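You operate a simulated robot arm through the tools that you are given. There is no shell and no other tool. Be economical: measure what you need, move in short steps, check, and stop when the job is done.

The job below is to be done with a simulated two-armed robot. You get a single attempt, and the scene is never put back.

TASK
Pick up the grey foam cap from the grey step behind the rollers with one hand, pass it to the other hand and put it on the left bay of the top shelf.

Only the result counts: the job must be done as asked and must still hold three seconds after the hand-in. Knocking over, shifting, dropping, spilling or breaking anything else fails it. A push-on lid holds only when it is set on centred and level and pressed home; a screw cap is set on level and turned clockwise until tight.

THE ROBOT
Two 7-joint arms with three-finger grippers on one trunk, on a base that drives. Base frame: it is fixed to the floor where the robot stands at the start and does not move with it; the origin is under the middle of the robot, x ahead of it, y to its left, z up. Units: mm, degrees, N and s.
The left shoulder is at the start at [42, 154, 1007], the right one opposite. With the tool pointing down near the work surface each hand reaches from about 220 to 640 mm from the robot's upright axis, wherever it stands, measured 20 degrees to its own side. Places, roughly: left bay of the top shelf (119x24 cm) [220, 2480, 1280]. Payload 2.69 kg a hand.
The tool frame of a hand sits at the grasp point between the pads (the TCP): z along the fingers, y along the line on which they close. The tips reach 29 mm beyond it. Largest opening 120 mm; the body of the gripper starts 78 mm behind the TCP.
Orientation is that of the tool frame in the base frame, as a unit quaternion [w, x, y, z]. With the fingers straight down and closing along the base's y, the tool's x points along the base's -x, its y along +y and its z along -z.

THE INTERFACE
- The arms move only by the tool step_arm. It takes "left_plan", "right_plan" or both (then of equal length, played together; a hand with none holds still); each is a list of rows, each an object of numbers (a shift or turn left out is 0, a gripper value left out holds the last): "x", "y", "z": the shift along the base's x, y, z in units of 25 mm (1.0 is 25 mm); "wx", "wy", "wz": the turn, a rotation vector about the base's x, y, z in units of 8 degrees (1.0 is 8 degrees); "hand": the closure in counts, from 0 (fully open) to 255 (shut). In form: [{"x": .., "y": .., "z": .., "wx": .., "wy": .., "wz": .., "hand": ..}, ...]. A call has 1 to 10 rows; each row shifts and turns the commanded pose from where the row before left it. A call with a number of a shift or a turn outside -1 to 1 is refused whole. Each row takes 0.2 s and may step no farther than 50 mm and 8.6 degrees from the row before; otherwise, or with a gripper value out of range, the whole call is refused. Where a pose cannot be reached the arm comes as near as it can. A force on the tool above 40 N (or 10 N above the force at the start of the call, whichever is more), or a blocked arm, ends the call early, and 0.2 s more pass. The fingers move at their own pace and stop on an object; they squeeze with about 24 N. The grip force told is the motor's: it shows also when the fingers shut on nothing. Time passes only in rows, and 0.2 s behind the last, so rows that do not move let the fingers close. The reply holds the time, the measured pose of the TCP, the force on the tool along the base axes, the opening and the grip force, in the units named above and with some noise, with the torque about the TCP (base axes, N m) and any sound that the robot's microphone picked up.
- Cameras (640 x 400 px; columns grow to the right, rows downward): "scene" is now at [153.4, -17.3, 1166.1]; the picture's right is [-0.20, -0.98, 0.00], its down [-0.44, 0.09, -0.89] and it looks along [0.87, -0.18, -0.45] (base axes); focal length 214 px, centre (320, 200). "left" rides on the left gripper at [63, 0, -104] in its tool frame; the picture's right is [-0.01, 1.00, 0.00], its down [-0.83, 0.00, -0.56] and it looks along [-0.56, 0.00, 0.83] (tool axes); focal length 275 px, centre (320, 200). "right" rides on the right gripper at [63, 0, -104] in its tool frame; the picture's right is [0.00, 1.00, 0.00], its down [-0.83, 0.00, -0.56] and it looks along [-0.56, 0.00, 0.83] (tool axes); focal length 275 px, centre (320, 200). There is no depth. A picture from a camera that has moved, and an enlarged one, comes with that camera's place and axes in the base frame and with its lens.
- get_image(camera): a new picture of that camera. The clock stands still meanwhile.
- lift_body(by): slides the trunk up (or, below 0, down) by that many mm; the arms and the scene camera ride with it, the base frame stays. It gives what a move gives, with no picture.
- steer(legs): drives the robot by 1 to 6 legs, each [ahead, left, turn to the left] in mm, mm and degrees, along the robot's own axes; the way and the turn of a leg run together, so that a leg with both is an arc; at most 1500 mm and 180 degrees a leg. The arms and the cameras ride along, it lands a little off, and it stops where it bumps. It gives what a move gives.
- pan_tilt(pan, tilt): turns the head with the scene camera to pan (to the left, within 80 degrees either way) and tilt (down, from -29 to 69), counted from straight ahead of the robot. It gives what a move gives.
- zoom(camera, box): a new picture of the part [left, top, right, bottom] of that camera's present view, enlarged. The clock stands still meanwhile.
- job_done(): hands the job in; it is judged then, once.

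Go step by step. Nothing tells you exact positions but the pictures and the camera data: compare them with the known pose of the tool, close in by small moves and look again before you grip or let go. The budget is 120 turns and 88 pictures, counting those below and the enlarged ones. Unless the task says otherwise, let go and move clear before handing in, and close with one line.

The tools are called as name(argument=value, ...) on one line, values as JSON. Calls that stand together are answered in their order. step_arm: Moves the arms, as the interface text tells. Its arguments: {"type":"object","properties":{"left_plan":{"type":"array","items":{"type":"object","properties":{"x":{"type":"number"},"y":{"type":"number"},"z":{"type":"number"},"wx":{"type":"number"},"wy":{"type":"number"},"wz":{"type":"number"},"hand":{"type":"number"}}}},"right_plan":{"type":"array","items":{"type":"object","properties":{"x":{"type":"number"},"y":{"type":"number"},"z":{"type":"number"},"wx":{"type":"number"},"wy":{"type":"number"},"wz":{"type":"number"},"hand":{"type":"number"}}}}},"required":[]} The other tools are called the same way: lift_body (by) slides the trunk up or down; steer (legs) drives the base; pan_tilt (pan, tilt) turns the head that bears the scene camera; get_image (camera) takes a picture; zoom (camera, box) takes an enlarged picture of a part of a camera's view; job_done () hands the job in.

At the start:

```text
time: 0.0
left_tcp_pos: [397.4, 84.4, 1034.9]
left_tcp_rot: [0.0, -0.001, 1.0, 0.001]
left_contact_force: [-0.1, -0.1, 0.8]
left_moment: [0.01, 0.01, -0.01]
left_gripper_width: 120.0
left_finger_force: 0.1
right_tcp_pos: [284.4, -194.0, 1097.7]
right_tcp_rot: [-0.001, 0.0, 1.0, 0.0]
right_contact_force: [0.4, -0.2, 0.1]
right_moment: [0.0, 0.04, 0.0]
right_gripper_width: 120.0
right_finger_force: 0.1
trunk travel left (down, up): [-375.0, 63.0]
robot x, y, heading: [0.2, 1.1, 0.2]
head pan, tilt: [-11.7, 26.8]
```

scene: 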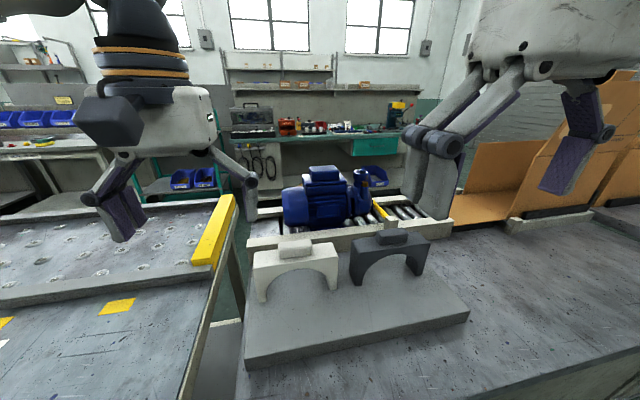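
right: 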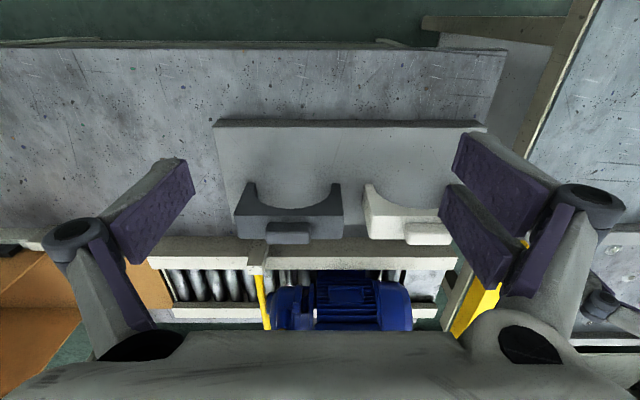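
left: 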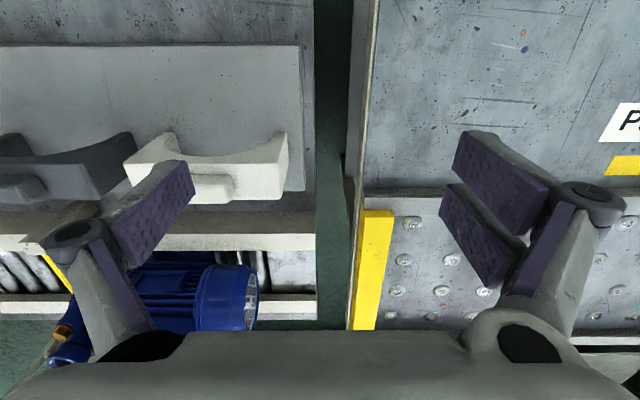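

The dark grey cap with a small tab on top stands near [498, -243, 880] on the step, next to a white one. I'll look closer and also look left toward the shelf.

zoom(camera="scene", box=[230, 200, 480, 356])

zoom(camera="right", box=[200, 110, 480, 285])

pan_tilt(pan=78, tilt=5)

get_image(camera="scene")

```text
2.56 times, centred on (355, 278) of scene
camera zoom: at [153.4, -17.3, 1166.1], right [-0.2, -0.98, 0.0], down [-0.44, 0.09, -0.89], along [0.87, -0.18, -0.45], focal length 549 px, centre (230, 0)
```

zoom: 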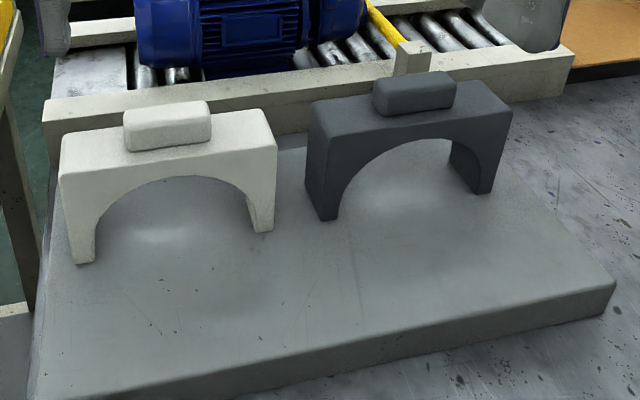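

```text
2.29 times, centred on (340, 198) of right
camera zoom: at [220.1, -192.9, 1201.4], right [0.0, 1.0, 0.0], down [0.83, 0.0, 0.56], along [0.56, 0.0, -0.83], focal length 629 px, centre (274, 206)
```

zoom: 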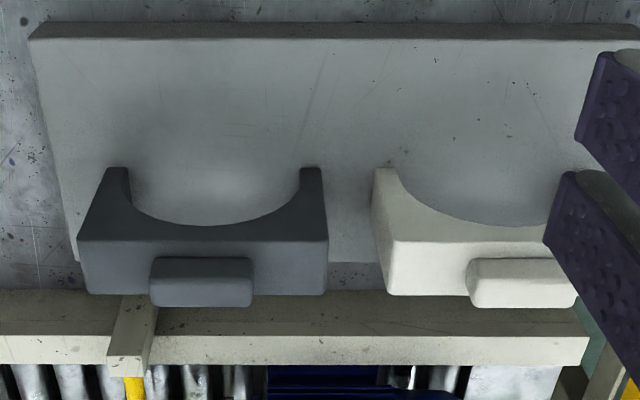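

```text
time: 1.6
left_tcp_pos: [397.7, 83.8, 1035.9]
left_tcp_rot: [0.0, -0.002, 1.0, -0.001]
left_contact_force: [0.0, 0.4, -0.1]
left_moment: [0.01, -0.02, 0.02]
left_gripper_width: 120.0
left_finger_force: 0.0
right_tcp_pos: [283.6, -193.6, 1097.6]
right_tcp_rot: [0.001, 0.0, 1.0, 0.0]
right_contact_force: [0.1, -0.1, -0.1]
right_moment: [-0.05, -0.02, 0.02]
right_gripper_width: 119.9
right_finger_force: 0.0
trunk travel left (down, up): [-375.0, 63.0]
robot x, y, heading: [-0.7, 4.6, -0.2]
head pan, tilt: [78.0, 5.0]
```

```text
82 pictures are left
camera scene: at [82.9, 91.0, 1201.3], right [0.98, -0.21, 0.0], down [-0.02, -0.09, -1.0], along [0.21, 0.97, -0.09], focal length 214 px, centre (320, 200)
```

scene: 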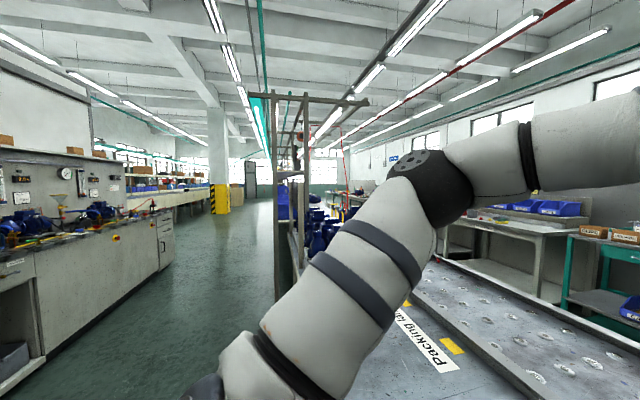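

I see a rack near the expected direction of the shelf; zooming in there.

zoom(camera="scene", box=[230, 80, 390, 305])

```text
1.78 times, centred on (310, 192) of scene
camera zoom: at [82.9, 91.0, 1201.3], right [0.98, -0.21, 0.0], down [-0.02, -0.09, -1.0], along [0.21, 0.97, -0.09], focal length 381 px, centre (338, 213)
```

zoom: 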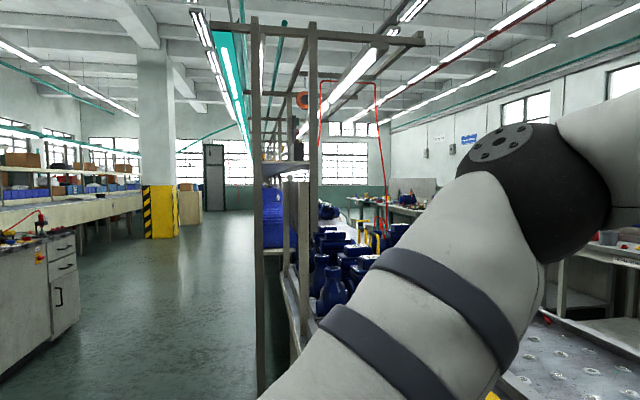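

The rack is end-on at left, with the shelf running along y; the cap is ~158 mm wide (y −316..−158), ~47 mm deep (x 455–500), legs on z≈800, top ≈889 plus a tab. I'll take it with the right hand at its −y shoulder, fingers tilted inward, closing along x, which leaves the tab free for the left hand.

pan_tilt(pan=-20, tilt=30)

step_arm(right_plan=[{"wz": 1, "x": 0.7, "y": -0.5}, {"wz": 1, "x": 0.7, "y": -0.5}, {"wz": 1, "x": 0.7, "y": -0.5}, {"wz": 1, "x": 0.7, "y": -0.5}, {"wz": 1, "x": 0.7, "y": -0.5}, {"wz": 1, "x": 0.7, "y": -0.5}, {"wz": 1, "x": 0.7, "y": -0.5}, {"wz": 1, "x": 0.7, "y": -0.5}, {"wz": 1, "x": 0.7, "y": -0.5}, {"wz": 1, "x": 0.7, "y": -0.5}])

step_arm(right_plan=[{"wz": 1}, {"wz": 0.25, "wx": 0.8}, {"wx": 1, "y": -0.5}, {"wx": 1, "y": -0.5}, {"wx": 1, "y": -0.5}, {"wx": 1, "y": -0.5}, {"wx": 0.8}])

get_image(camera="right")

get_image(camera="scene")

```text
time: 3.4
left_tcp_pos: [397.8, 84.4, 1035.8]
left_tcp_rot: [0.0, -0.001, 1.0, 0.0]
left_contact_force: [0.4, 0.1, 0.2]
left_moment: [-0.01, 0.03, -0.01]
left_gripper_width: 120.1
left_finger_force: 0.1
right_tcp_pos: [284.0, -193.8, 1097.7]
right_tcp_rot: [0.001, 0.0, 1.0, 0.0]
right_contact_force: [-0.4, -0.4, -0.1]
right_moment: [-0.02, -0.02, 0.01]
right_gripper_width: 120.2
right_finger_force: 0.0
trunk travel left (down, up): [-375.0, 63.0]
robot x, y, heading: [-0.4, -1.1, -0.3]
head pan, tilt: [-20.0, 30.0]
```

```text
time: 5.6
left_tcp_pos: [397.1, 84.4, 1035.6]
left_tcp_rot: [0.0, -0.001, 1.0, 0.0]
left_contact_force: [0.0, -0.7, -1.4]
left_moment: [0.01, -0.02, 0.01]
left_gripper_width: 119.8
left_finger_force: 0.0
right_tcp_pos: [459.5, -319.8, 1099.0]
right_tcp_rot: [0.0, -0.643, 0.766, 0.0]
right_contact_force: [0.3, 1.0, -0.2]
right_moment: [0.0, 0.04, 0.01]
right_gripper_width: 120.0
right_finger_force: 0.1
trunk travel left (down, up): [-375.0, 63.0]
robot x, y, heading: [1.3, -0.8, -0.2]
head pan, tilt: [-20.0, 30.0]
```

```text
time: 7.2
left_tcp_pos: [396.5, 85.5, 1034.8]
left_tcp_rot: [0.0, 0.0, 1.0, 0.0]
left_contact_force: [-0.4, -0.3, -0.3]
left_moment: [-0.03, 0.04, -0.03]
left_gripper_width: 119.9
left_finger_force: 0.2
right_tcp_pos: [434.8, -366.4, 1091.9]
right_tcp_rot: [-0.253, 0.661, -0.66, -0.251]
right_contact_force: [-0.5, -0.7, 0.3]
right_moment: [-0.01, -0.03, 0.04]
right_gripper_width: 120.3
right_finger_force: 0.1
right hand out of reach, approached as far as the arm can: row 5, 6, 7
trunk travel left (down, up): [-375.0, 63.0]
robot x, y, heading: [4.9, -2.2, -0.0]
head pan, tilt: [-20.0, 30.0]
```

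```text
80 pictures are left
camera right: at [434.8, -481.5, 1128.3], right [-1.0, 0.0, 0.0], down [-0.01, 0.25, 0.97], along [0.0, 0.97, -0.25], focal length 275 px, centre (320, 200)
```

right: 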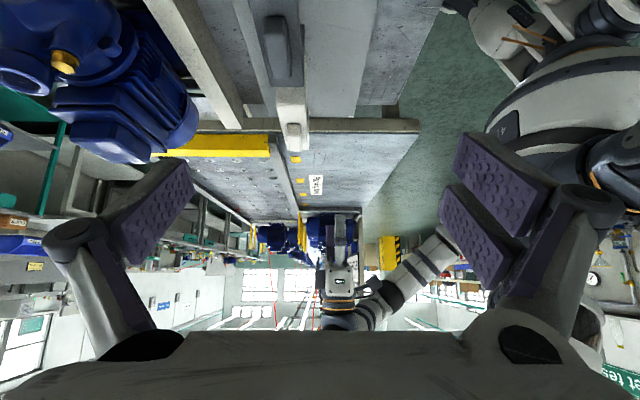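

```text
79 pictures are left
camera scene: at [148.6, -29.3, 1161.0], right [-0.34, -0.94, 0.0], down [-0.47, 0.17, -0.87], along [0.81, -0.3, -0.5], focal length 214 px, centre (320, 200)
```

scene: 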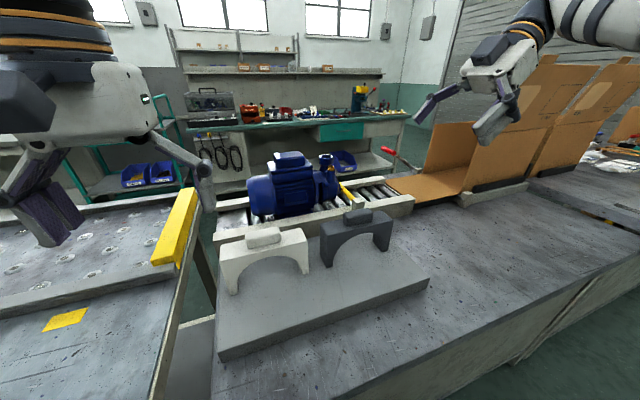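

The hand was at the edge of its reach at that height; going down 100 mm toward shoulder height should fix it.

step_arm(right_plan=[{"z": -1}, {"z": -1}, {"z": -1}, {"z": -1}, {"z": -1}])

```text
time: 8.4
left_tcp_pos: [397.2, 84.8, 1034.9]
left_tcp_rot: [0.001, -0.002, 1.0, 0.001]
left_contact_force: [0.2, -0.6, 0.2]
left_moment: [0.0, 0.0, -0.02]
left_gripper_width: 119.9
left_finger_force: 0.1
right_tcp_pos: [436.8, -368.5, 967.5]
right_tcp_rot: [0.252, -0.661, 0.661, 0.25]
right_contact_force: [0.3, 1.2, 0.4]
right_moment: [0.02, 0.01, -0.01]
right_gripper_width: 120.0
right_finger_force: 0.0
trunk travel left (down, up): [-375.0, 63.0]
robot x, y, heading: [-0.6, -2.0, 0.1]
head pan, tilt: [-20.0, 30.0]
```

Now center over the cap in x with fingers part-closed, and look.

step_arm(right_plan=[{"x": 0.8, "hand": 70}, {"x": 0.85, "z": -0.8}, {"z": -0.5}])

get_image(camera="right")

zoom(camera="scene", box=[280, 100, 480, 225])

```text
time: 9.2
left_tcp_pos: [395.8, 84.9, 1036.3]
left_tcp_rot: [0.0, 0.001, 1.0, 0.0]
left_contact_force: [0.3, -0.2, 0.5]
left_moment: [-0.02, -0.03, 0.0]
left_gripper_width: 119.8
left_finger_force: 0.1
right_tcp_pos: [475.8, -366.8, 935.5]
right_tcp_rot: [0.252, -0.661, 0.661, 0.251]
right_contact_force: [-0.5, -0.5, 0.2]
right_moment: [0.02, 0.0, 0.0]
right_gripper_width: 86.9
right_finger_force: 0.0
trunk travel left (down, up): [-375.0, 63.0]
robot x, y, heading: [-1.7, 1.0, -0.0]
head pan, tilt: [-20.0, 30.0]
```

```text
78 pictures are left
camera right: at [475.8, -482.5, 970.9], right [-1.0, 0.0, 0.0], down [0.0, 0.25, 0.97], along [0.0, 0.97, -0.25], focal length 275 px, centre (320, 200)
```

right: 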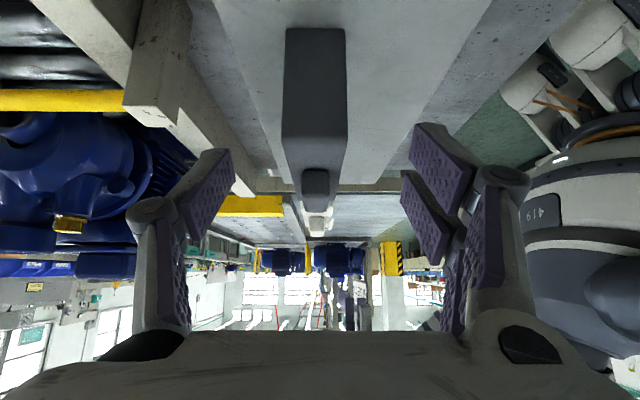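

```text
3.20 times, centred on (380, 162) of scene
camera zoom: at [148.5, -29.8, 1161.0], right [-0.34, -0.94, 0.0], down [-0.47, 0.17, -0.87], along [0.81, -0.3, -0.5], focal length 686 px, centre (128, 320)
```

zoom: 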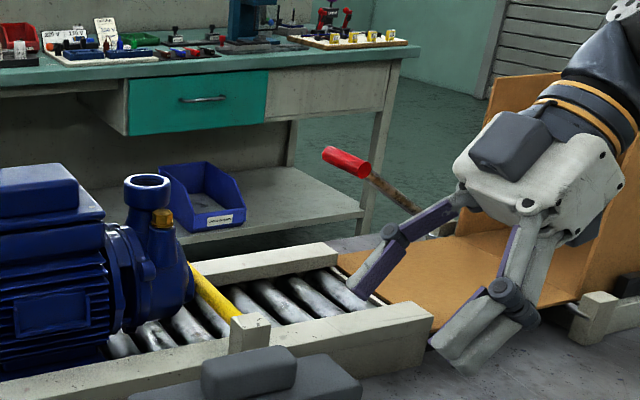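

The cap is nicely centred (center x≈480) in the right camera. Advancing diagonally onto its shoulder.

step_arm(right_plan=[{"x": 0.15, "y": 0.68, "z": -0.65}, {"y": 0.68, "z": -0.65}, {"y": 0.68, "z": -0.65}, {"y": 0.68, "z": -0.65}])

get_image(camera="right")

zoom(camera="scene", box=[250, 150, 450, 275])

```text
time: 10.2
left_tcp_pos: [396.3, 84.1, 1034.6]
left_tcp_rot: [0.0, -0.001, 1.0, -0.001]
left_contact_force: [-0.3, 0.2, 0.1]
left_moment: [0.04, -0.03, -0.01]
left_gripper_width: 119.9
left_finger_force: 0.1
right_tcp_pos: [480.6, -299.7, 870.6]
right_tcp_rot: [-0.251, 0.661, -0.661, -0.251]
right_contact_force: [-0.6, -0.4, 0.5]
right_moment: [-0.02, -0.01, -0.01]
right_gripper_width: 86.8
right_finger_force: 0.1
trunk travel left (down, up): [-375.0, 63.0]
robot x, y, heading: [-1.1, 2.1, -0.1]
head pan, tilt: [-20.0, 30.0]
```

```text
76 pictures are left
camera right: at [479.5, -413.8, 906.3], right [-1.0, 0.0, 0.0], down [0.0, 0.25, 0.97], along [0.0, 0.97, -0.25], focal length 275 px, centre (320, 200)
```

right: 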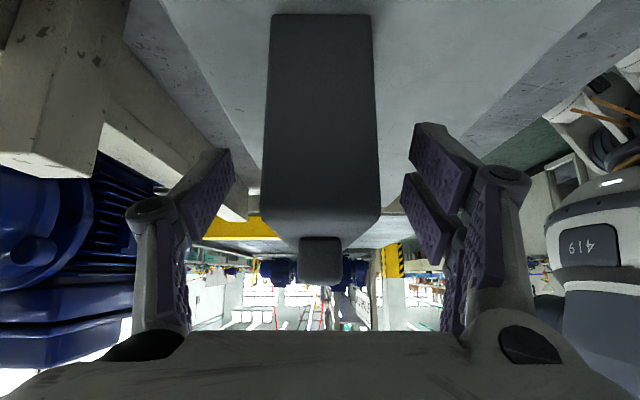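

```text
3.20 times, centred on (350, 212) of scene
camera zoom: at [148.8, -29.7, 1160.9], right [-0.34, -0.94, 0.0], down [-0.47, 0.17, -0.87], along [0.81, -0.3, -0.5], focal length 686 px, centre (224, 160)
```

zoom: 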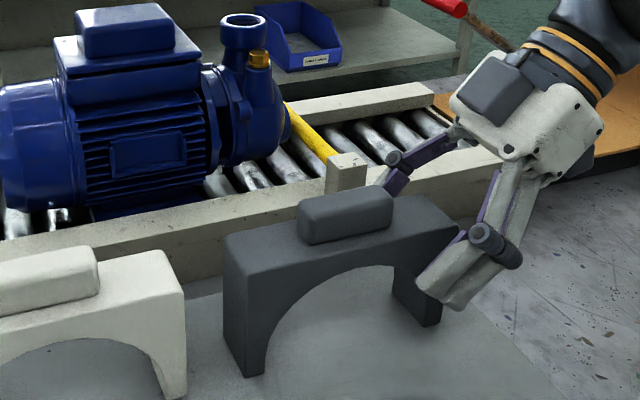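

The fingers straddle the shoulder; going 8 mm deeper and closing.

step_arm(right_plan=[{"y": 0.25, "z": -0.2}, {"hand": 255}, {}, {}, {}])

get_image(camera="right")

```text
time: 11.4
left_tcp_pos: [396.8, 83.8, 1035.4]
left_tcp_rot: [0.0, -0.001, 1.0, 0.0]
left_contact_force: [-0.1, 0.1, -0.6]
left_moment: [0.01, 0.01, -0.02]
left_gripper_width: 120.2
left_finger_force: 0.1
right_tcp_pos: [480.3, -292.8, 864.6]
right_tcp_rot: [-0.251, 0.661, -0.661, -0.251]
right_contact_force: [0.6, 0.2, 0.3]
right_moment: [0.14, -0.01, -0.04]
right_gripper_width: 43.6
right_finger_force: 24.0
trunk travel left (down, up): [-375.0, 63.0]
robot x, y, heading: [-3.0, -4.0, 0.1]
head pan, tilt: [-20.0, 30.0]
```

```text
74 pictures are left
camera right: at [479.4, -408.0, 901.1], right [-1.0, 0.0, 0.0], down [0.0, 0.25, 0.97], along [0.0, 0.97, -0.25], focal length 275 px, centre (320, 200)
```

right: 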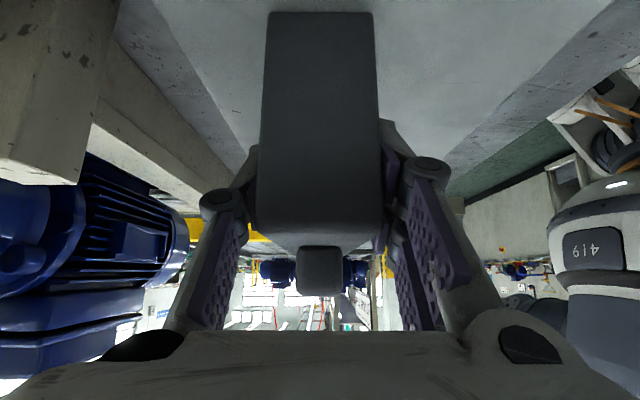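

Gripped (43.6 mm). Lifting it straight up 125 mm while the left hand pitches its fingers forward.

step_arm(right_plan=[{"z": 0.5}, {"z": 0.8}, {"z": 0.9}, {"z": 0.9}, {"z": 0.9}, {"z": 0.9}, {}, {}], left_plan=[{"wy": -1, "x": -0.3}, {"wy": -1, "x": -0.3}, {"wy": -1, "x": -0.3}, {"wy": -1, "x": -0.3}, {"wy": -1, "x": -0.3}, {"wy": -1, "x": -0.3}, {"wy": -1, "x": -0.3}, {"wy": -0.5, "x": -0.3}])

get_image(camera="scene")

```text
time: 13.2
left_tcp_pos: [344.6, 82.8, 1039.9]
left_tcp_rot: [0.497, -0.009, 0.867, 0.0]
left_contact_force: [0.0, 0.3, -0.1]
left_moment: [-0.05, -0.01, -0.02]
left_gripper_width: 119.8
left_finger_force: 0.0
left hand out of reach, approached as far as the arm can: row 8
right_tcp_pos: [481.0, -293.7, 987.9]
right_tcp_rot: [0.251, -0.661, 0.661, 0.251]
right_contact_force: [0.1, 0.1, 0.1]
right_moment: [-0.01, -0.01, 0.01]
right_gripper_width: 43.6
right_finger_force: 23.6
trunk travel left (down, up): [-375.0, 63.0]
robot x, y, heading: [-1.0, -1.1, 0.5]
head pan, tilt: [-20.0, 30.0]
```

```text
73 pictures are left
camera scene: at [146.9, -31.3, 1155.8], right [-0.37, -0.93, 0.0], down [-0.51, 0.2, -0.84], along [0.78, -0.31, -0.55], focal length 214 px, centre (320, 200)
```

scene: 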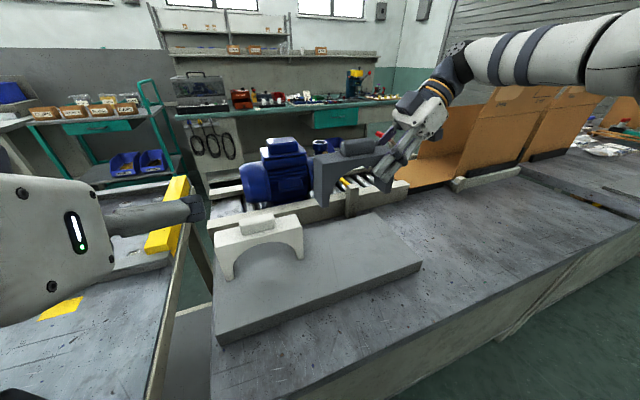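

Cap lifted cleanly. I'll raise it a bit more and bring it in front of the body, over the white cap with clearance, while the left hand lines up behind it.

step_arm(right_plan=[{"z": 0.9, "y": 0.3}, {"z": 0.9, "y": 0.5}, {"y": 1}, {"y": 1}, {"y": 1}, {"y": 1}, {"y": 1}, {"y": 1}, {"y": 1}, {"y": 1}], left_plan=[{"y": -0.33, "hand": 70}, {"y": -0.33}, {"y": -0.33}, {"y": -0.33}, {"y": -0.33}, {"y": -0.33}, {"y": -0.33}, {"y": -0.33}, {"y": -0.33}, {"y": -0.33}])

get_image(camera="left")

get_image(camera="scene")

```text
time: 15.6
left_tcp_pos: [365.0, 21.1, 1036.3]
left_tcp_rot: [0.488, -0.05, 0.871, 0.017]
left_contact_force: [0.0, -0.2, -0.3]
left_moment: [0.0, 0.01, -0.02]
left_gripper_width: 87.1
left_finger_force: 0.0
right_tcp_pos: [479.7, -72.9, 1033.1]
right_tcp_rot: [0.251, -0.661, 0.662, 0.251]
right_contact_force: [0.0, -0.6, -0.2]
right_moment: [-0.04, 0.02, -0.04]
right_gripper_width: 43.6
right_finger_force: 23.7
trunk travel left (down, up): [-375.0, 63.0]
robot x, y, heading: [0.3, -0.6, 0.0]
head pan, tilt: [-20.0, 30.0]
stopped in row 10 (left hand): the arm was blocked; the commanded pose is now the measured one
```

```text
72 pictures are left
camera left: at [244.5, 7.2, 1038.0], right [-0.1, 0.99, -0.01], down [-0.04, 0.01, 1.0], along [0.99, 0.1, 0.04], focal length 275 px, centre (320, 200)
```

left: 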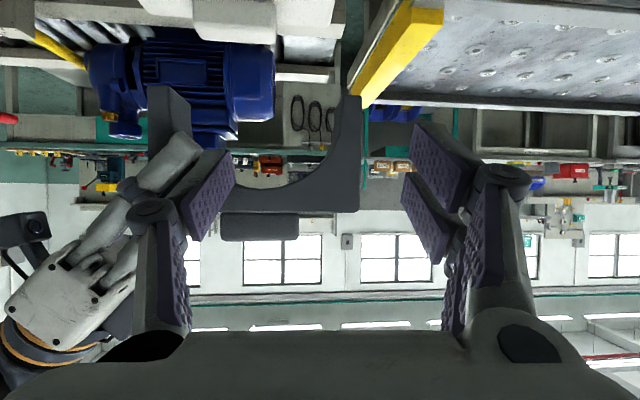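

```text
71 pictures are left
camera scene: at [95.0, -83.9, 1162.9], right [-0.94, -0.34, 0.0], down [-0.16, 0.45, -0.88], along [0.3, -0.82, -0.48], focal length 214 px, centre (320, 200)
```

scene: 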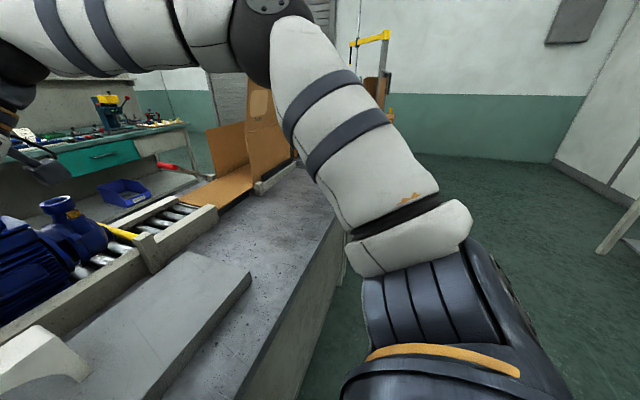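

The left arm's upper link nudged the head. I'll move the left hand back out to the left, and do the hand-over further left instead.

step_arm(left_plan=[{"y": 0.9}, {"y": 0.9}, {"y": 0.8}])

pan_tilt(pan=-15, tilt=30)

get_image(camera="scene")

```text
time: 16.4
left_tcp_pos: [358.8, 80.3, 1038.2]
left_tcp_rot: [0.494, -0.038, 0.869, 0.015]
left_contact_force: [0.8, -0.3, 0.3]
left_moment: [-0.02, -0.02, -0.03]
left_gripper_width: 87.0
left_finger_force: 0.1
right_tcp_pos: [479.9, -71.3, 1032.8]
right_tcp_rot: [0.252, -0.66, 0.661, 0.251]
right_contact_force: [-0.1, 0.5, -0.5]
right_moment: [-0.05, 0.01, 0.0]
right_gripper_width: 43.6
right_finger_force: 24.3
trunk travel left (down, up): [-375.0, 63.0]
robot x, y, heading: [0.3, 0.2, 0.1]
head pan, tilt: [-20.0, 30.0]
```

```text
time: 17.0
left_tcp_pos: [360.1, 80.1, 1037.9]
left_tcp_rot: [0.492, -0.041, 0.87, 0.016]
left_contact_force: [-0.3, 0.1, -0.4]
left_moment: [-0.02, -0.01, -0.03]
left_gripper_width: 87.0
left_finger_force: 0.1
right_tcp_pos: [480.1, -72.9, 1032.0]
right_tcp_rot: [0.252, -0.66, 0.661, 0.251]
right_contact_force: [-0.2, 0.6, -0.2]
right_moment: [-0.04, -0.01, 0.0]
right_gripper_width: 43.6
right_finger_force: 24.5
trunk travel left (down, up): [-375.0, 63.0]
robot x, y, heading: [0.1, 0.9, -0.1]
head pan, tilt: [-15.0, 30.0]
```

```text
70 pictures are left
camera scene: at [144.3, -41.2, 1163.2], right [-0.47, -0.88, 0.0], down [-0.42, 0.22, -0.88], along [0.78, -0.41, -0.48], focal length 214 px, centre (320, 200)
```

scene: 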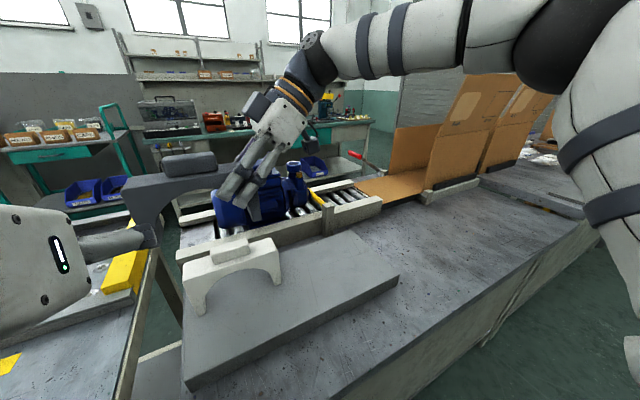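

The head is still pushed a bit (pan ≈ −28). Moving the left hand further left and forward.

step_arm(left_plan=[{"y": 0.9}, {"y": 0.9, "z": 0.5}, {"y": 0.7, "x": 0.5, "z": 0.5}, {"y": 0.3, "x": 0.5, "z": 0.5}])

pan_tilt(pan=5, tilt=20)

get_image(camera="scene")

get_image(camera="left")

```text
time: 18.0
left_tcp_pos: [386.5, 150.0, 1074.7]
left_tcp_rot: [0.492, -0.04, 0.87, 0.017]
left_contact_force: [0.5, 0.7, -0.2]
left_moment: [-0.01, 0.01, 0.01]
left_gripper_width: 87.2
left_finger_force: 0.0
right_tcp_pos: [479.5, -73.1, 1032.3]
right_tcp_rot: [0.252, -0.66, 0.662, 0.251]
right_contact_force: [0.8, -1.4, -0.2]
right_moment: [-0.02, -0.01, 0.0]
right_gripper_width: 43.4
right_finger_force: 24.3
trunk travel left (down, up): [-375.0, 63.0]
robot x, y, heading: [1.3, 2.4, 0.2]
head pan, tilt: [-15.0, 30.0]
```

```text
time: 18.9
left_tcp_pos: [386.3, 150.9, 1073.7]
left_tcp_rot: [0.491, -0.041, 0.87, 0.017]
left_contact_force: [1.3, -0.9, 0.1]
left_moment: [-0.02, 0.0, -0.01]
left_gripper_width: 87.0
left_finger_force: 0.1
right_tcp_pos: [478.2, -73.5, 1031.7]
right_tcp_rot: [0.251, -0.66, 0.662, 0.251]
right_contact_force: [-0.6, 0.1, 0.5]
right_moment: [-0.04, -0.04, -0.01]
right_gripper_width: 43.8
right_finger_force: 24.1
trunk travel left (down, up): [-375.0, 63.0]
robot x, y, heading: [-0.9, 0.5, 0.2]
head pan, tilt: [5.0, 20.0]
```

```text
69 pictures are left
camera scene: at [156.5, 9.3, 1176.9], right [0.09, -1.0, 0.0], down [-0.34, -0.03, -0.94], along [0.94, 0.08, -0.34], focal length 214 px, centre (320, 200)
```

scene: 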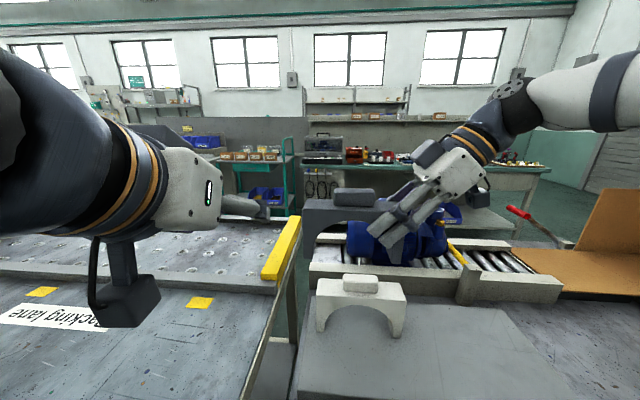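

```text
68 pictures are left
camera left: at [265.7, 139.1, 1074.7], right [-0.08, 1.0, -0.01], down [-0.05, 0.0, 1.0], along [1.0, 0.08, 0.05], focal length 275 px, centre (320, 200)
```

left: 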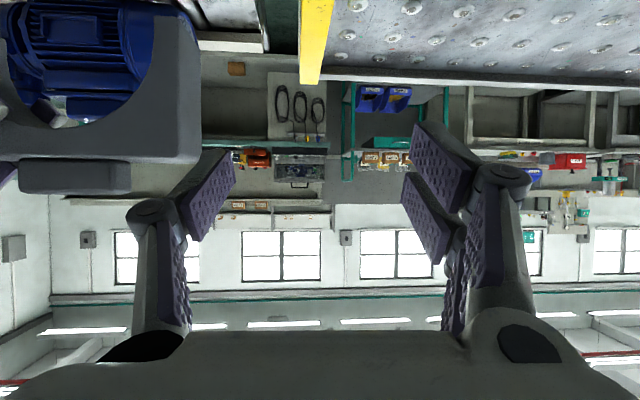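

The tab sits at about y −13, z 1058–1082, x≈480. I'll bring the cap 148 mm left so the tab is at y≈135, and square up the left hand behind it.

step_arm(right_plan=[{"y": 0.97}, {"y": 0.99}, {"y": 0.99}, {"y": 0.99}, {"y": 0.99}, {"y": 0.99}, {}], left_plan=[{"wz": -0.6}, {"y": -0.3}, {"y": -0.3}, {"z": 0.35}, {}, {}, {}])

get_image(camera="left")

get_image(camera="scene")

```text
time: 20.5
left_tcp_pos: [385.9, 135.6, 1083.2]
left_tcp_rot: [0.492, -0.004, 0.871, -0.005]
left_contact_force: [0.5, -0.4, -0.2]
left_moment: [0.01, 0.01, 0.01]
left_gripper_width: 87.0
left_finger_force: 0.0
right_tcp_pos: [479.4, 74.9, 1032.9]
right_tcp_rot: [0.251, -0.661, 0.662, 0.25]
right_contact_force: [0.0, 0.3, -0.9]
right_moment: [-0.03, -0.02, 0.0]
right_gripper_width: 43.6
right_finger_force: 24.3
trunk travel left (down, up): [-375.0, 63.0]
robot x, y, heading: [-1.5, 3.2, 0.1]
head pan, tilt: [5.0, 20.0]
```

```text
67 pictures are left
camera left: at [265.1, 134.8, 1084.5], right [0.0, 1.0, -0.01], down [-0.05, 0.01, 1.0], along [1.0, 0.0, 0.05], focal length 275 px, centre (320, 200)
```

left: 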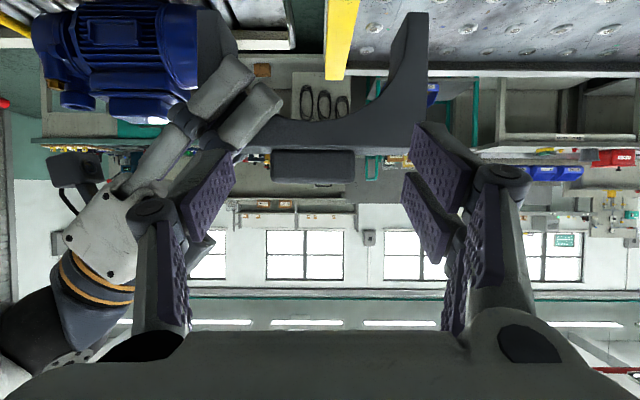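

```text
66 pictures are left
camera scene: at [156.5, 9.1, 1177.0], right [0.09, -1.0, 0.0], down [-0.34, -0.03, -0.94], along [0.94, 0.08, -0.34], focal length 214 px, centre (320, 200)
```

scene: 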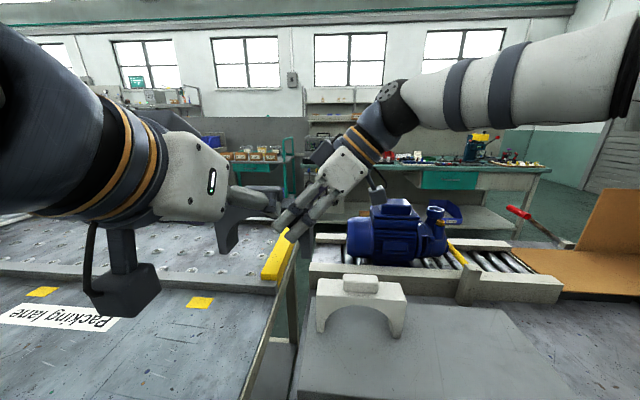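

Tab is at y≈129.5, z 1057–1082. Shifting 6 mm right and advancing along x over the arch to straddle the tab.

step_arm(left_plan=[{"y": -0.24, "z": 0.06}, {"x": 0.8}, {"x": 0.8}, {"x": 0.8}, {"x": 0.6}])

get_image(camera="left")

zoom(camera="scene", box=[170, 120, 370, 245])

get_image(camera="right")

```text
time: 21.7
left_tcp_pos: [461.5, 129.7, 1085.1]
left_tcp_rot: [0.492, -0.004, 0.87, -0.005]
left_contact_force: [-0.7, -0.5, 0.7]
left_moment: [0.05, -0.02, 0.04]
left_gripper_width: 87.1
left_finger_force: 0.0
right_tcp_pos: [479.8, 75.8, 1032.8]
right_tcp_rot: [0.251, -0.661, 0.661, 0.251]
right_contact_force: [-0.6, -0.4, -1.1]
right_moment: [-0.12, 0.0, -0.04]
right_gripper_width: 43.8
right_finger_force: 24.2
trunk travel left (down, up): [-375.0, 63.0]
robot x, y, heading: [-0.4, 0.1, 0.1]
head pan, tilt: [5.0, 20.0]
```

```text
65 pictures are left
camera left: at [340.1, 129.0, 1086.7], right [0.0, 1.0, -0.01], down [-0.05, 0.01, 1.0], along [1.0, 0.0, 0.05], focal length 275 px, centre (320, 200)
```

left: 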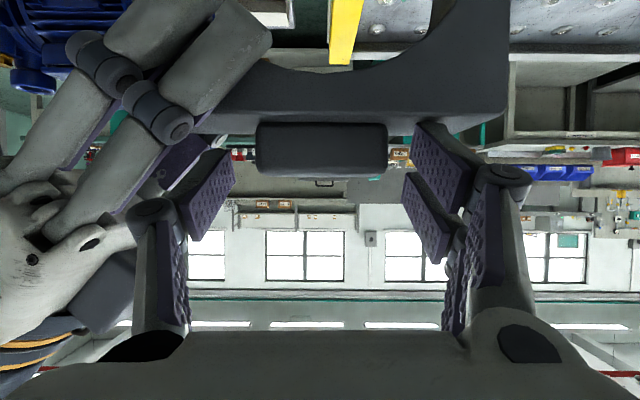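

```text
3.20 times, centred on (270, 182) of scene
camera zoom: at [156.6, 9.4, 1176.9], right [0.09, -1.0, 0.0], down [-0.34, -0.03, -0.94], along [0.94, 0.08, -0.34], focal length 686 px, centre (480, 256)
```

zoom: 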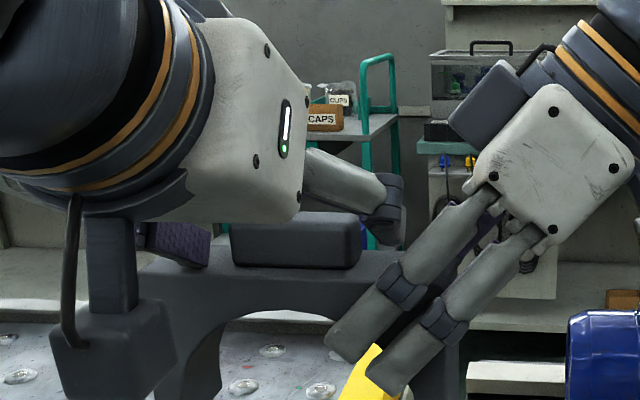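

```text
63 pictures are left
camera right: at [479.2, -39.8, 1067.7], right [-1.0, 0.0, 0.0], down [0.0, 0.25, 0.97], along [0.0, 0.97, -0.25], focal length 275 px, centre (320, 200)
```

right: 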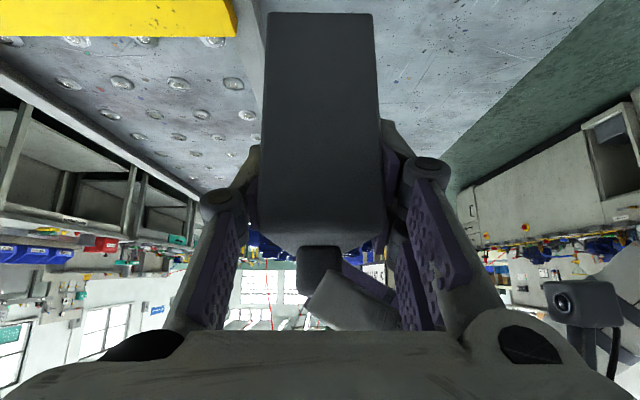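

The fingers are beside the tab just above the arch. Going 10 mm further in and closing the left hand.

step_arm(left_plan=[{"x": 0.4}, {"hand": 255}, {}, {}, {}])

get_image(camera="left")

get_image(camera="right")

```text
time: 22.9
left_tcp_pos: [470.8, 131.6, 1085.4]
left_tcp_rot: [0.492, -0.004, 0.87, -0.005]
left_contact_force: [-5.1, 5.3, 15.3]
left_moment: [0.12, -0.07, 0.07]
left_gripper_width: 63.4
left_finger_force: 23.8
right_tcp_pos: [479.3, 75.0, 1031.6]
right_tcp_rot: [0.251, -0.661, 0.661, 0.251]
right_contact_force: [5.2, -5.7, -15.2]
right_moment: [-0.62, 0.18, -0.26]
right_gripper_width: 43.4
right_finger_force: 24.5
trunk travel left (down, up): [-375.0, 63.0]
robot x, y, heading: [-2.0, -1.0, -0.1]
head pan, tilt: [5.0, 20.0]
```

```text
62 pictures are left
camera left: at [349.5, 129.5, 1086.8], right [0.0, 1.0, -0.01], down [-0.05, 0.01, 1.0], along [1.0, 0.0, 0.05], focal length 275 px, centre (320, 200)
```

left: 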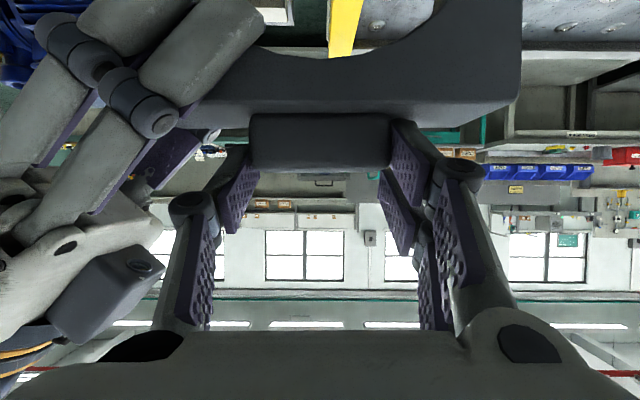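

```text
61 pictures are left
camera right: at [479.4, -40.4, 1067.3], right [-1.0, 0.0, 0.0], down [0.0, 0.25, 0.97], along [0.0, 0.97, -0.25], focal length 275 px, centre (320, 200)
```

right: 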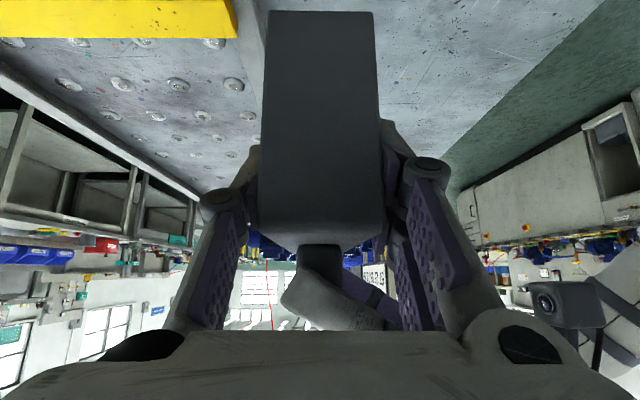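

Both hands hold the cap now. Opening the right hand and backing it away along its axis.

step_arm(right_plan=[{"hand": 60}, {}, {}])

step_arm(right_plan=[{"y": -0.66, "z": 0.6}, {"y": -0.66, "z": 0.6}, {"y": -0.8, "z": 0.4}, {"y": -1}, {"y": -1}, {"y": -1}, {"y": -1}, {"y": -1}])

get_image(camera="left")

get_image(camera="scene")

```text
time: 23.7
left_tcp_pos: [470.7, 129.5, 1085.1]
left_tcp_rot: [0.492, -0.004, 0.87, -0.005]
left_contact_force: [0.5, 0.8, -0.3]
left_moment: [0.03, -0.02, 0.0]
left_gripper_width: 63.2
left_finger_force: 23.9
right_tcp_pos: [481.1, 75.3, 1032.2]
right_tcp_rot: [-0.251, 0.661, -0.661, -0.251]
right_contact_force: [-0.5, -0.9, -0.8]
right_moment: [0.01, -0.01, -0.03]
right_gripper_width: 91.8
right_finger_force: 0.0
trunk travel left (down, up): [-375.0, 63.0]
robot x, y, heading: [-1.6, -3.4, 0.3]
head pan, tilt: [5.0, 20.0]
```

```text
time: 25.5
left_tcp_pos: [470.5, 129.8, 1084.7]
left_tcp_rot: [0.492, -0.005, 0.871, -0.003]
left_contact_force: [0.9, -0.8, -1.1]
left_moment: [0.0, 0.04, -0.03]
left_gripper_width: 63.2
left_finger_force: 24.1
right_tcp_pos: [479.8, -103.7, 1074.3]
right_tcp_rot: [0.252, -0.661, 0.661, 0.25]
right_contact_force: [0.1, 0.3, 0.3]
right_moment: [0.06, -0.01, -0.01]
right_gripper_width: 92.1
right_finger_force: 0.2
trunk travel left (down, up): [-375.0, 63.0]
robot x, y, heading: [-1.4, -1.3, -0.1]
head pan, tilt: [5.0, 20.0]
```

```text
60 pictures are left
camera left: at [349.4, 129.0, 1086.3], right [0.0, 1.0, -0.01], down [-0.05, 0.01, 1.0], along [1.0, 0.0, 0.05], focal length 275 px, centre (320, 200)
```

left: 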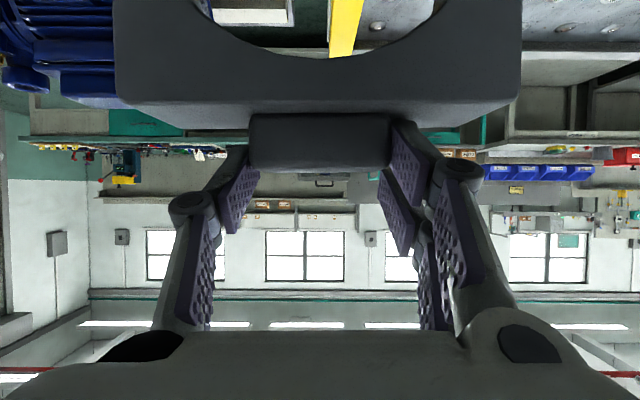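

```text
59 pictures are left
camera scene: at [156.5, 9.0, 1177.0], right [0.09, -1.0, 0.0], down [-0.34, -0.03, -0.94], along [0.94, 0.08, -0.34], focal length 214 px, centre (320, 200)
```

scene: 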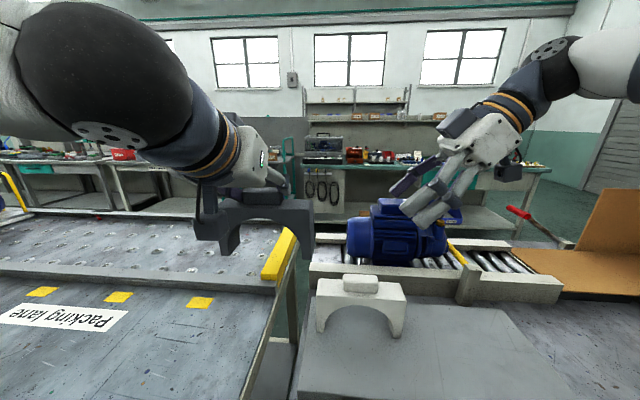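

The left hand holds the cap by its tab, square. Now folding the right hand back before driving.

step_arm(right_plan=[{"x": -0.9, "y": -0.6, "wx": -1}, {"x": -0.9, "y": -0.6, "wx": -1}, {"x": -0.9, "y": -0.6, "wx": -1}, {"x": -0.9, "y": -0.6, "wx": -1}, {"x": -0.9, "y": -0.6, "wx": -1}, {"x": -0.9, "y": -0.6}, {"x": -0.9, "y": -0.6}, {"x": -0.9}, {"x": -0.6}])

steer(legs=[[-600, 0, 0]])

pan_tilt(pan=70, tilt=8)

get_image(camera="scene")

```text
time: 27.5
left_tcp_pos: [471.0, 130.4, 1085.0]
left_tcp_rot: [0.493, -0.005, 0.87, -0.004]
left_contact_force: [-0.8, -0.1, -0.1]
left_moment: [-0.02, 0.0, 0.01]
left_gripper_width: 63.4
left_finger_force: 24.2
right_tcp_pos: [283.9, -206.6, 1073.0]
right_tcp_rot: [0.011, -0.706, 0.708, 0.009]
right_contact_force: [0.2, -0.1, 0.2]
right_moment: [-0.01, -0.02, 0.0]
right_gripper_width: 91.6
right_finger_force: 0.0
trunk travel left (down, up): [-375.0, 63.0]
robot x, y, heading: [0.1, 0.9, 0.2]
head pan, tilt: [5.0, 20.0]
```

```text
time: 30.9
left_tcp_pos: [-130.5, 129.6, 1084.8]
left_tcp_rot: [0.492, -0.002, 0.871, -0.005]
left_contact_force: [0.3, -0.3, 1.0]
left_moment: [0.05, 0.0, -0.02]
left_gripper_width: 63.3
left_finger_force: 23.6
right_tcp_pos: [-319.0, -208.2, 1071.7]
right_tcp_rot: [0.011, -0.704, 0.71, 0.008]
right_contact_force: [-0.5, -0.9, 0.1]
right_moment: [-0.01, -0.01, -0.01]
right_gripper_width: 91.7
right_finger_force: 0.1
trunk travel left (down, up): [-375.0, 63.0]
robot x, y, heading: [-600.0, 2.6, -0.2]
head pan, tilt: [5.0, 20.0]
```

```text
time: 32.2
left_tcp_pos: [-130.4, 129.4, 1086.1]
left_tcp_rot: [0.492, -0.002, 0.87, -0.005]
left_contact_force: [-0.2, 0.6, 0.4]
left_moment: [-0.03, -0.01, -0.03]
left_gripper_width: 63.1
left_finger_force: 24.1
right_tcp_pos: [-317.4, -208.0, 1072.8]
right_tcp_rot: [0.01, -0.705, 0.709, 0.009]
right_contact_force: [-1.1, 0.1, -0.1]
right_moment: [0.0, -0.01, 0.01]
right_gripper_width: 91.8
right_finger_force: 0.0
trunk travel left (down, up): [-375.0, 63.0]
robot x, y, heading: [-605.2, 2.4, -0.2]
head pan, tilt: [70.0, 8.0]
```

```text
58 pictures are left
camera scene: at [-506.1, 89.4, 1196.5], right [0.94, -0.35, 0.0], down [-0.05, -0.13, -0.99], along [0.34, 0.93, -0.14], focal length 214 px, centre (320, 200)
```

scene: 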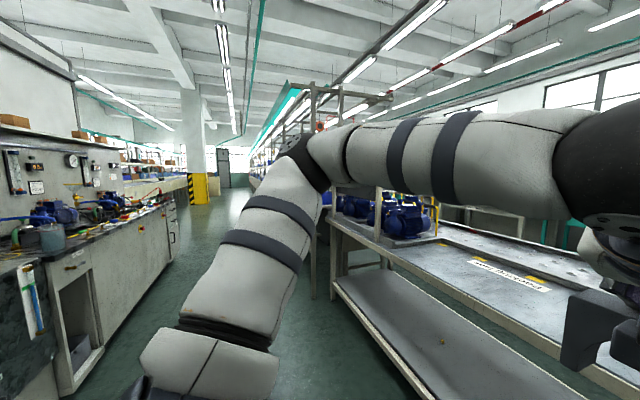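

The aisle to the left is clear (cabinets at x≈−1500). Driving sideways 1300 mm and looking again.

steer(legs=[[0, 1300, 0]])

pan_tilt(pan=45, tilt=5)

get_image(camera="scene")

```text
time: 42.5
left_tcp_pos: [-103.7, 1427.6, 1085.4]
left_tcp_rot: [0.492, 0.009, 0.871, -0.012]
left_contact_force: [-0.1, 0.0, -0.2]
left_moment: [0.04, 0.02, 0.0]
left_gripper_width: 63.2
left_finger_force: 23.6
right_tcp_pos: [-300.8, 1092.9, 1073.5]
right_tcp_rot: [0.01, -0.696, 0.717, 0.011]
right_contact_force: [0.1, -0.1, -0.3]
right_moment: [0.01, -0.01, 0.0]
right_gripper_width: 91.9
right_finger_force: 0.1
trunk travel left (down, up): [-375.0, 63.0]
robot x, y, heading: [-581.0, 1309.7, -1.7]
head pan, tilt: [70.0, 8.0]
```

```text
time: 43.4
left_tcp_pos: [-104.0, 1427.2, 1085.5]
left_tcp_rot: [0.491, 0.008, 0.871, -0.011]
left_contact_force: [-0.3, -0.3, 0.3]
left_moment: [-0.01, -0.01, 0.03]
left_gripper_width: 63.2
left_finger_force: 23.9
right_tcp_pos: [-301.2, 1092.5, 1072.6]
right_tcp_rot: [0.01, -0.697, 0.717, 0.01]
right_contact_force: [-0.3, 1.0, 0.3]
right_moment: [-0.03, -0.01, -0.03]
right_gripper_width: 91.5
right_finger_force: 0.1
trunk travel left (down, up): [-375.0, 63.0]
robot x, y, heading: [-577.4, 1310.6, -1.7]
head pan, tilt: [45.0, 5.0]
```

```text
57 pictures are left
camera scene: at [-448.9, 1372.3, 1201.3], right [0.69, -0.73, 0.0], down [-0.06, -0.06, -1.0], along [0.72, 0.68, -0.09], focal length 214 px, centre (320, 200)
```

scene: 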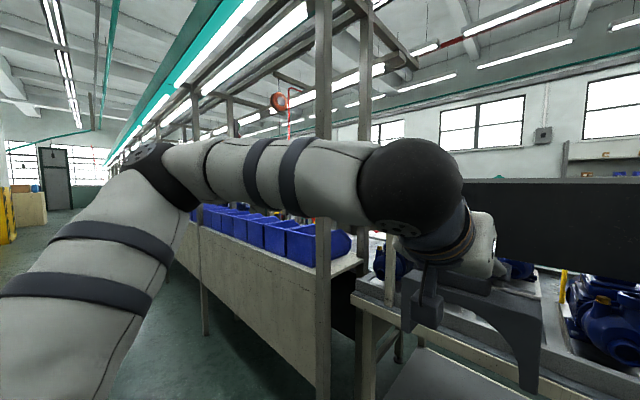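

The rack's front post is at about x 85, y 1875. Continuing left to face the bay.

steer(legs=[[0, 0, 1.8], [-60, 1020, 0]])

pan_tilt(pan=-10, tilt=0)

get_image(camera="scene")

get_image(camera="left")

```text
time: 52.1
left_tcp_pos: [-172.4, 2486.0, 1085.6]
left_tcp_rot: [0.491, -0.007, 0.871, -0.003]
left_contact_force: [-0.7, -0.8, 0.1]
left_moment: [0.01, 0.03, 0.01]
left_gripper_width: 63.2
left_finger_force: 23.7
right_tcp_pos: [-357.4, 2146.1, 1073.5]
right_tcp_rot: [-0.009, 0.709, -0.705, -0.01]
right_contact_force: [-0.6, -1.1, -0.1]
right_moment: [0.02, -0.01, -0.01]
right_gripper_width: 91.6
right_finger_force: 0.0
trunk travel left (down, up): [-375.0, 63.0]
robot x, y, heading: [-644.1, 2352.2, 0.2]
head pan, tilt: [45.0, 5.0]
```

```text
time: 53.3
left_tcp_pos: [-172.8, 2486.0, 1085.4]
left_tcp_rot: [0.492, -0.006, 0.871, -0.003]
left_contact_force: [0.3, 0.2, -0.6]
left_moment: [-0.01, -0.03, -0.01]
left_gripper_width: 63.1
left_finger_force: 24.2
right_tcp_pos: [-357.4, 2146.5, 1072.5]
right_tcp_rot: [-0.01, 0.709, -0.705, -0.01]
right_contact_force: [0.8, 0.5, -0.1]
right_moment: [-0.02, -0.04, 0.01]
right_gripper_width: 91.9
right_finger_force: 0.1
trunk travel left (down, up): [-375.0, 63.0]
robot x, y, heading: [-644.5, 2350.0, 0.3]
head pan, tilt: [-10.0, 0.0]
```

```text
56 pictures are left
camera scene: at [-490.5, 2339.3, 1209.2], right [-0.17, -0.99, 0.0], down [0.0, 0.0, -1.0], along [0.99, -0.17, 0.0], focal length 214 px, centre (320, 200)
```

scene: 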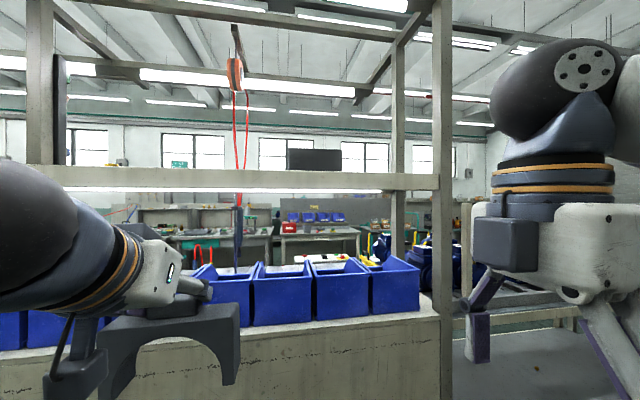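

```text
55 pictures are left
camera left: at [-294.4, 2484.0, 1086.2], right [-0.01, 1.0, -0.01], down [-0.05, 0.01, 1.0], along [1.0, 0.01, 0.05], focal length 275 px, centre (320, 200)
```

left: 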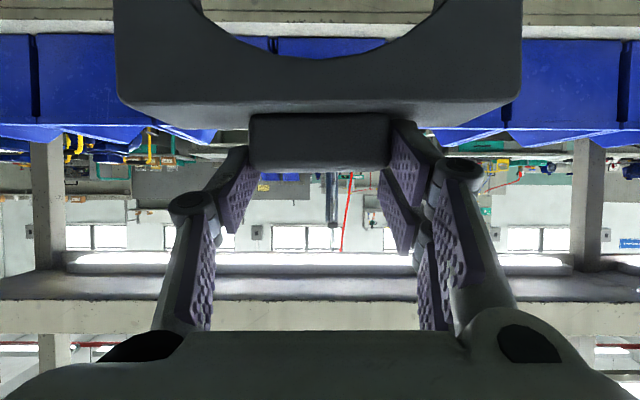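

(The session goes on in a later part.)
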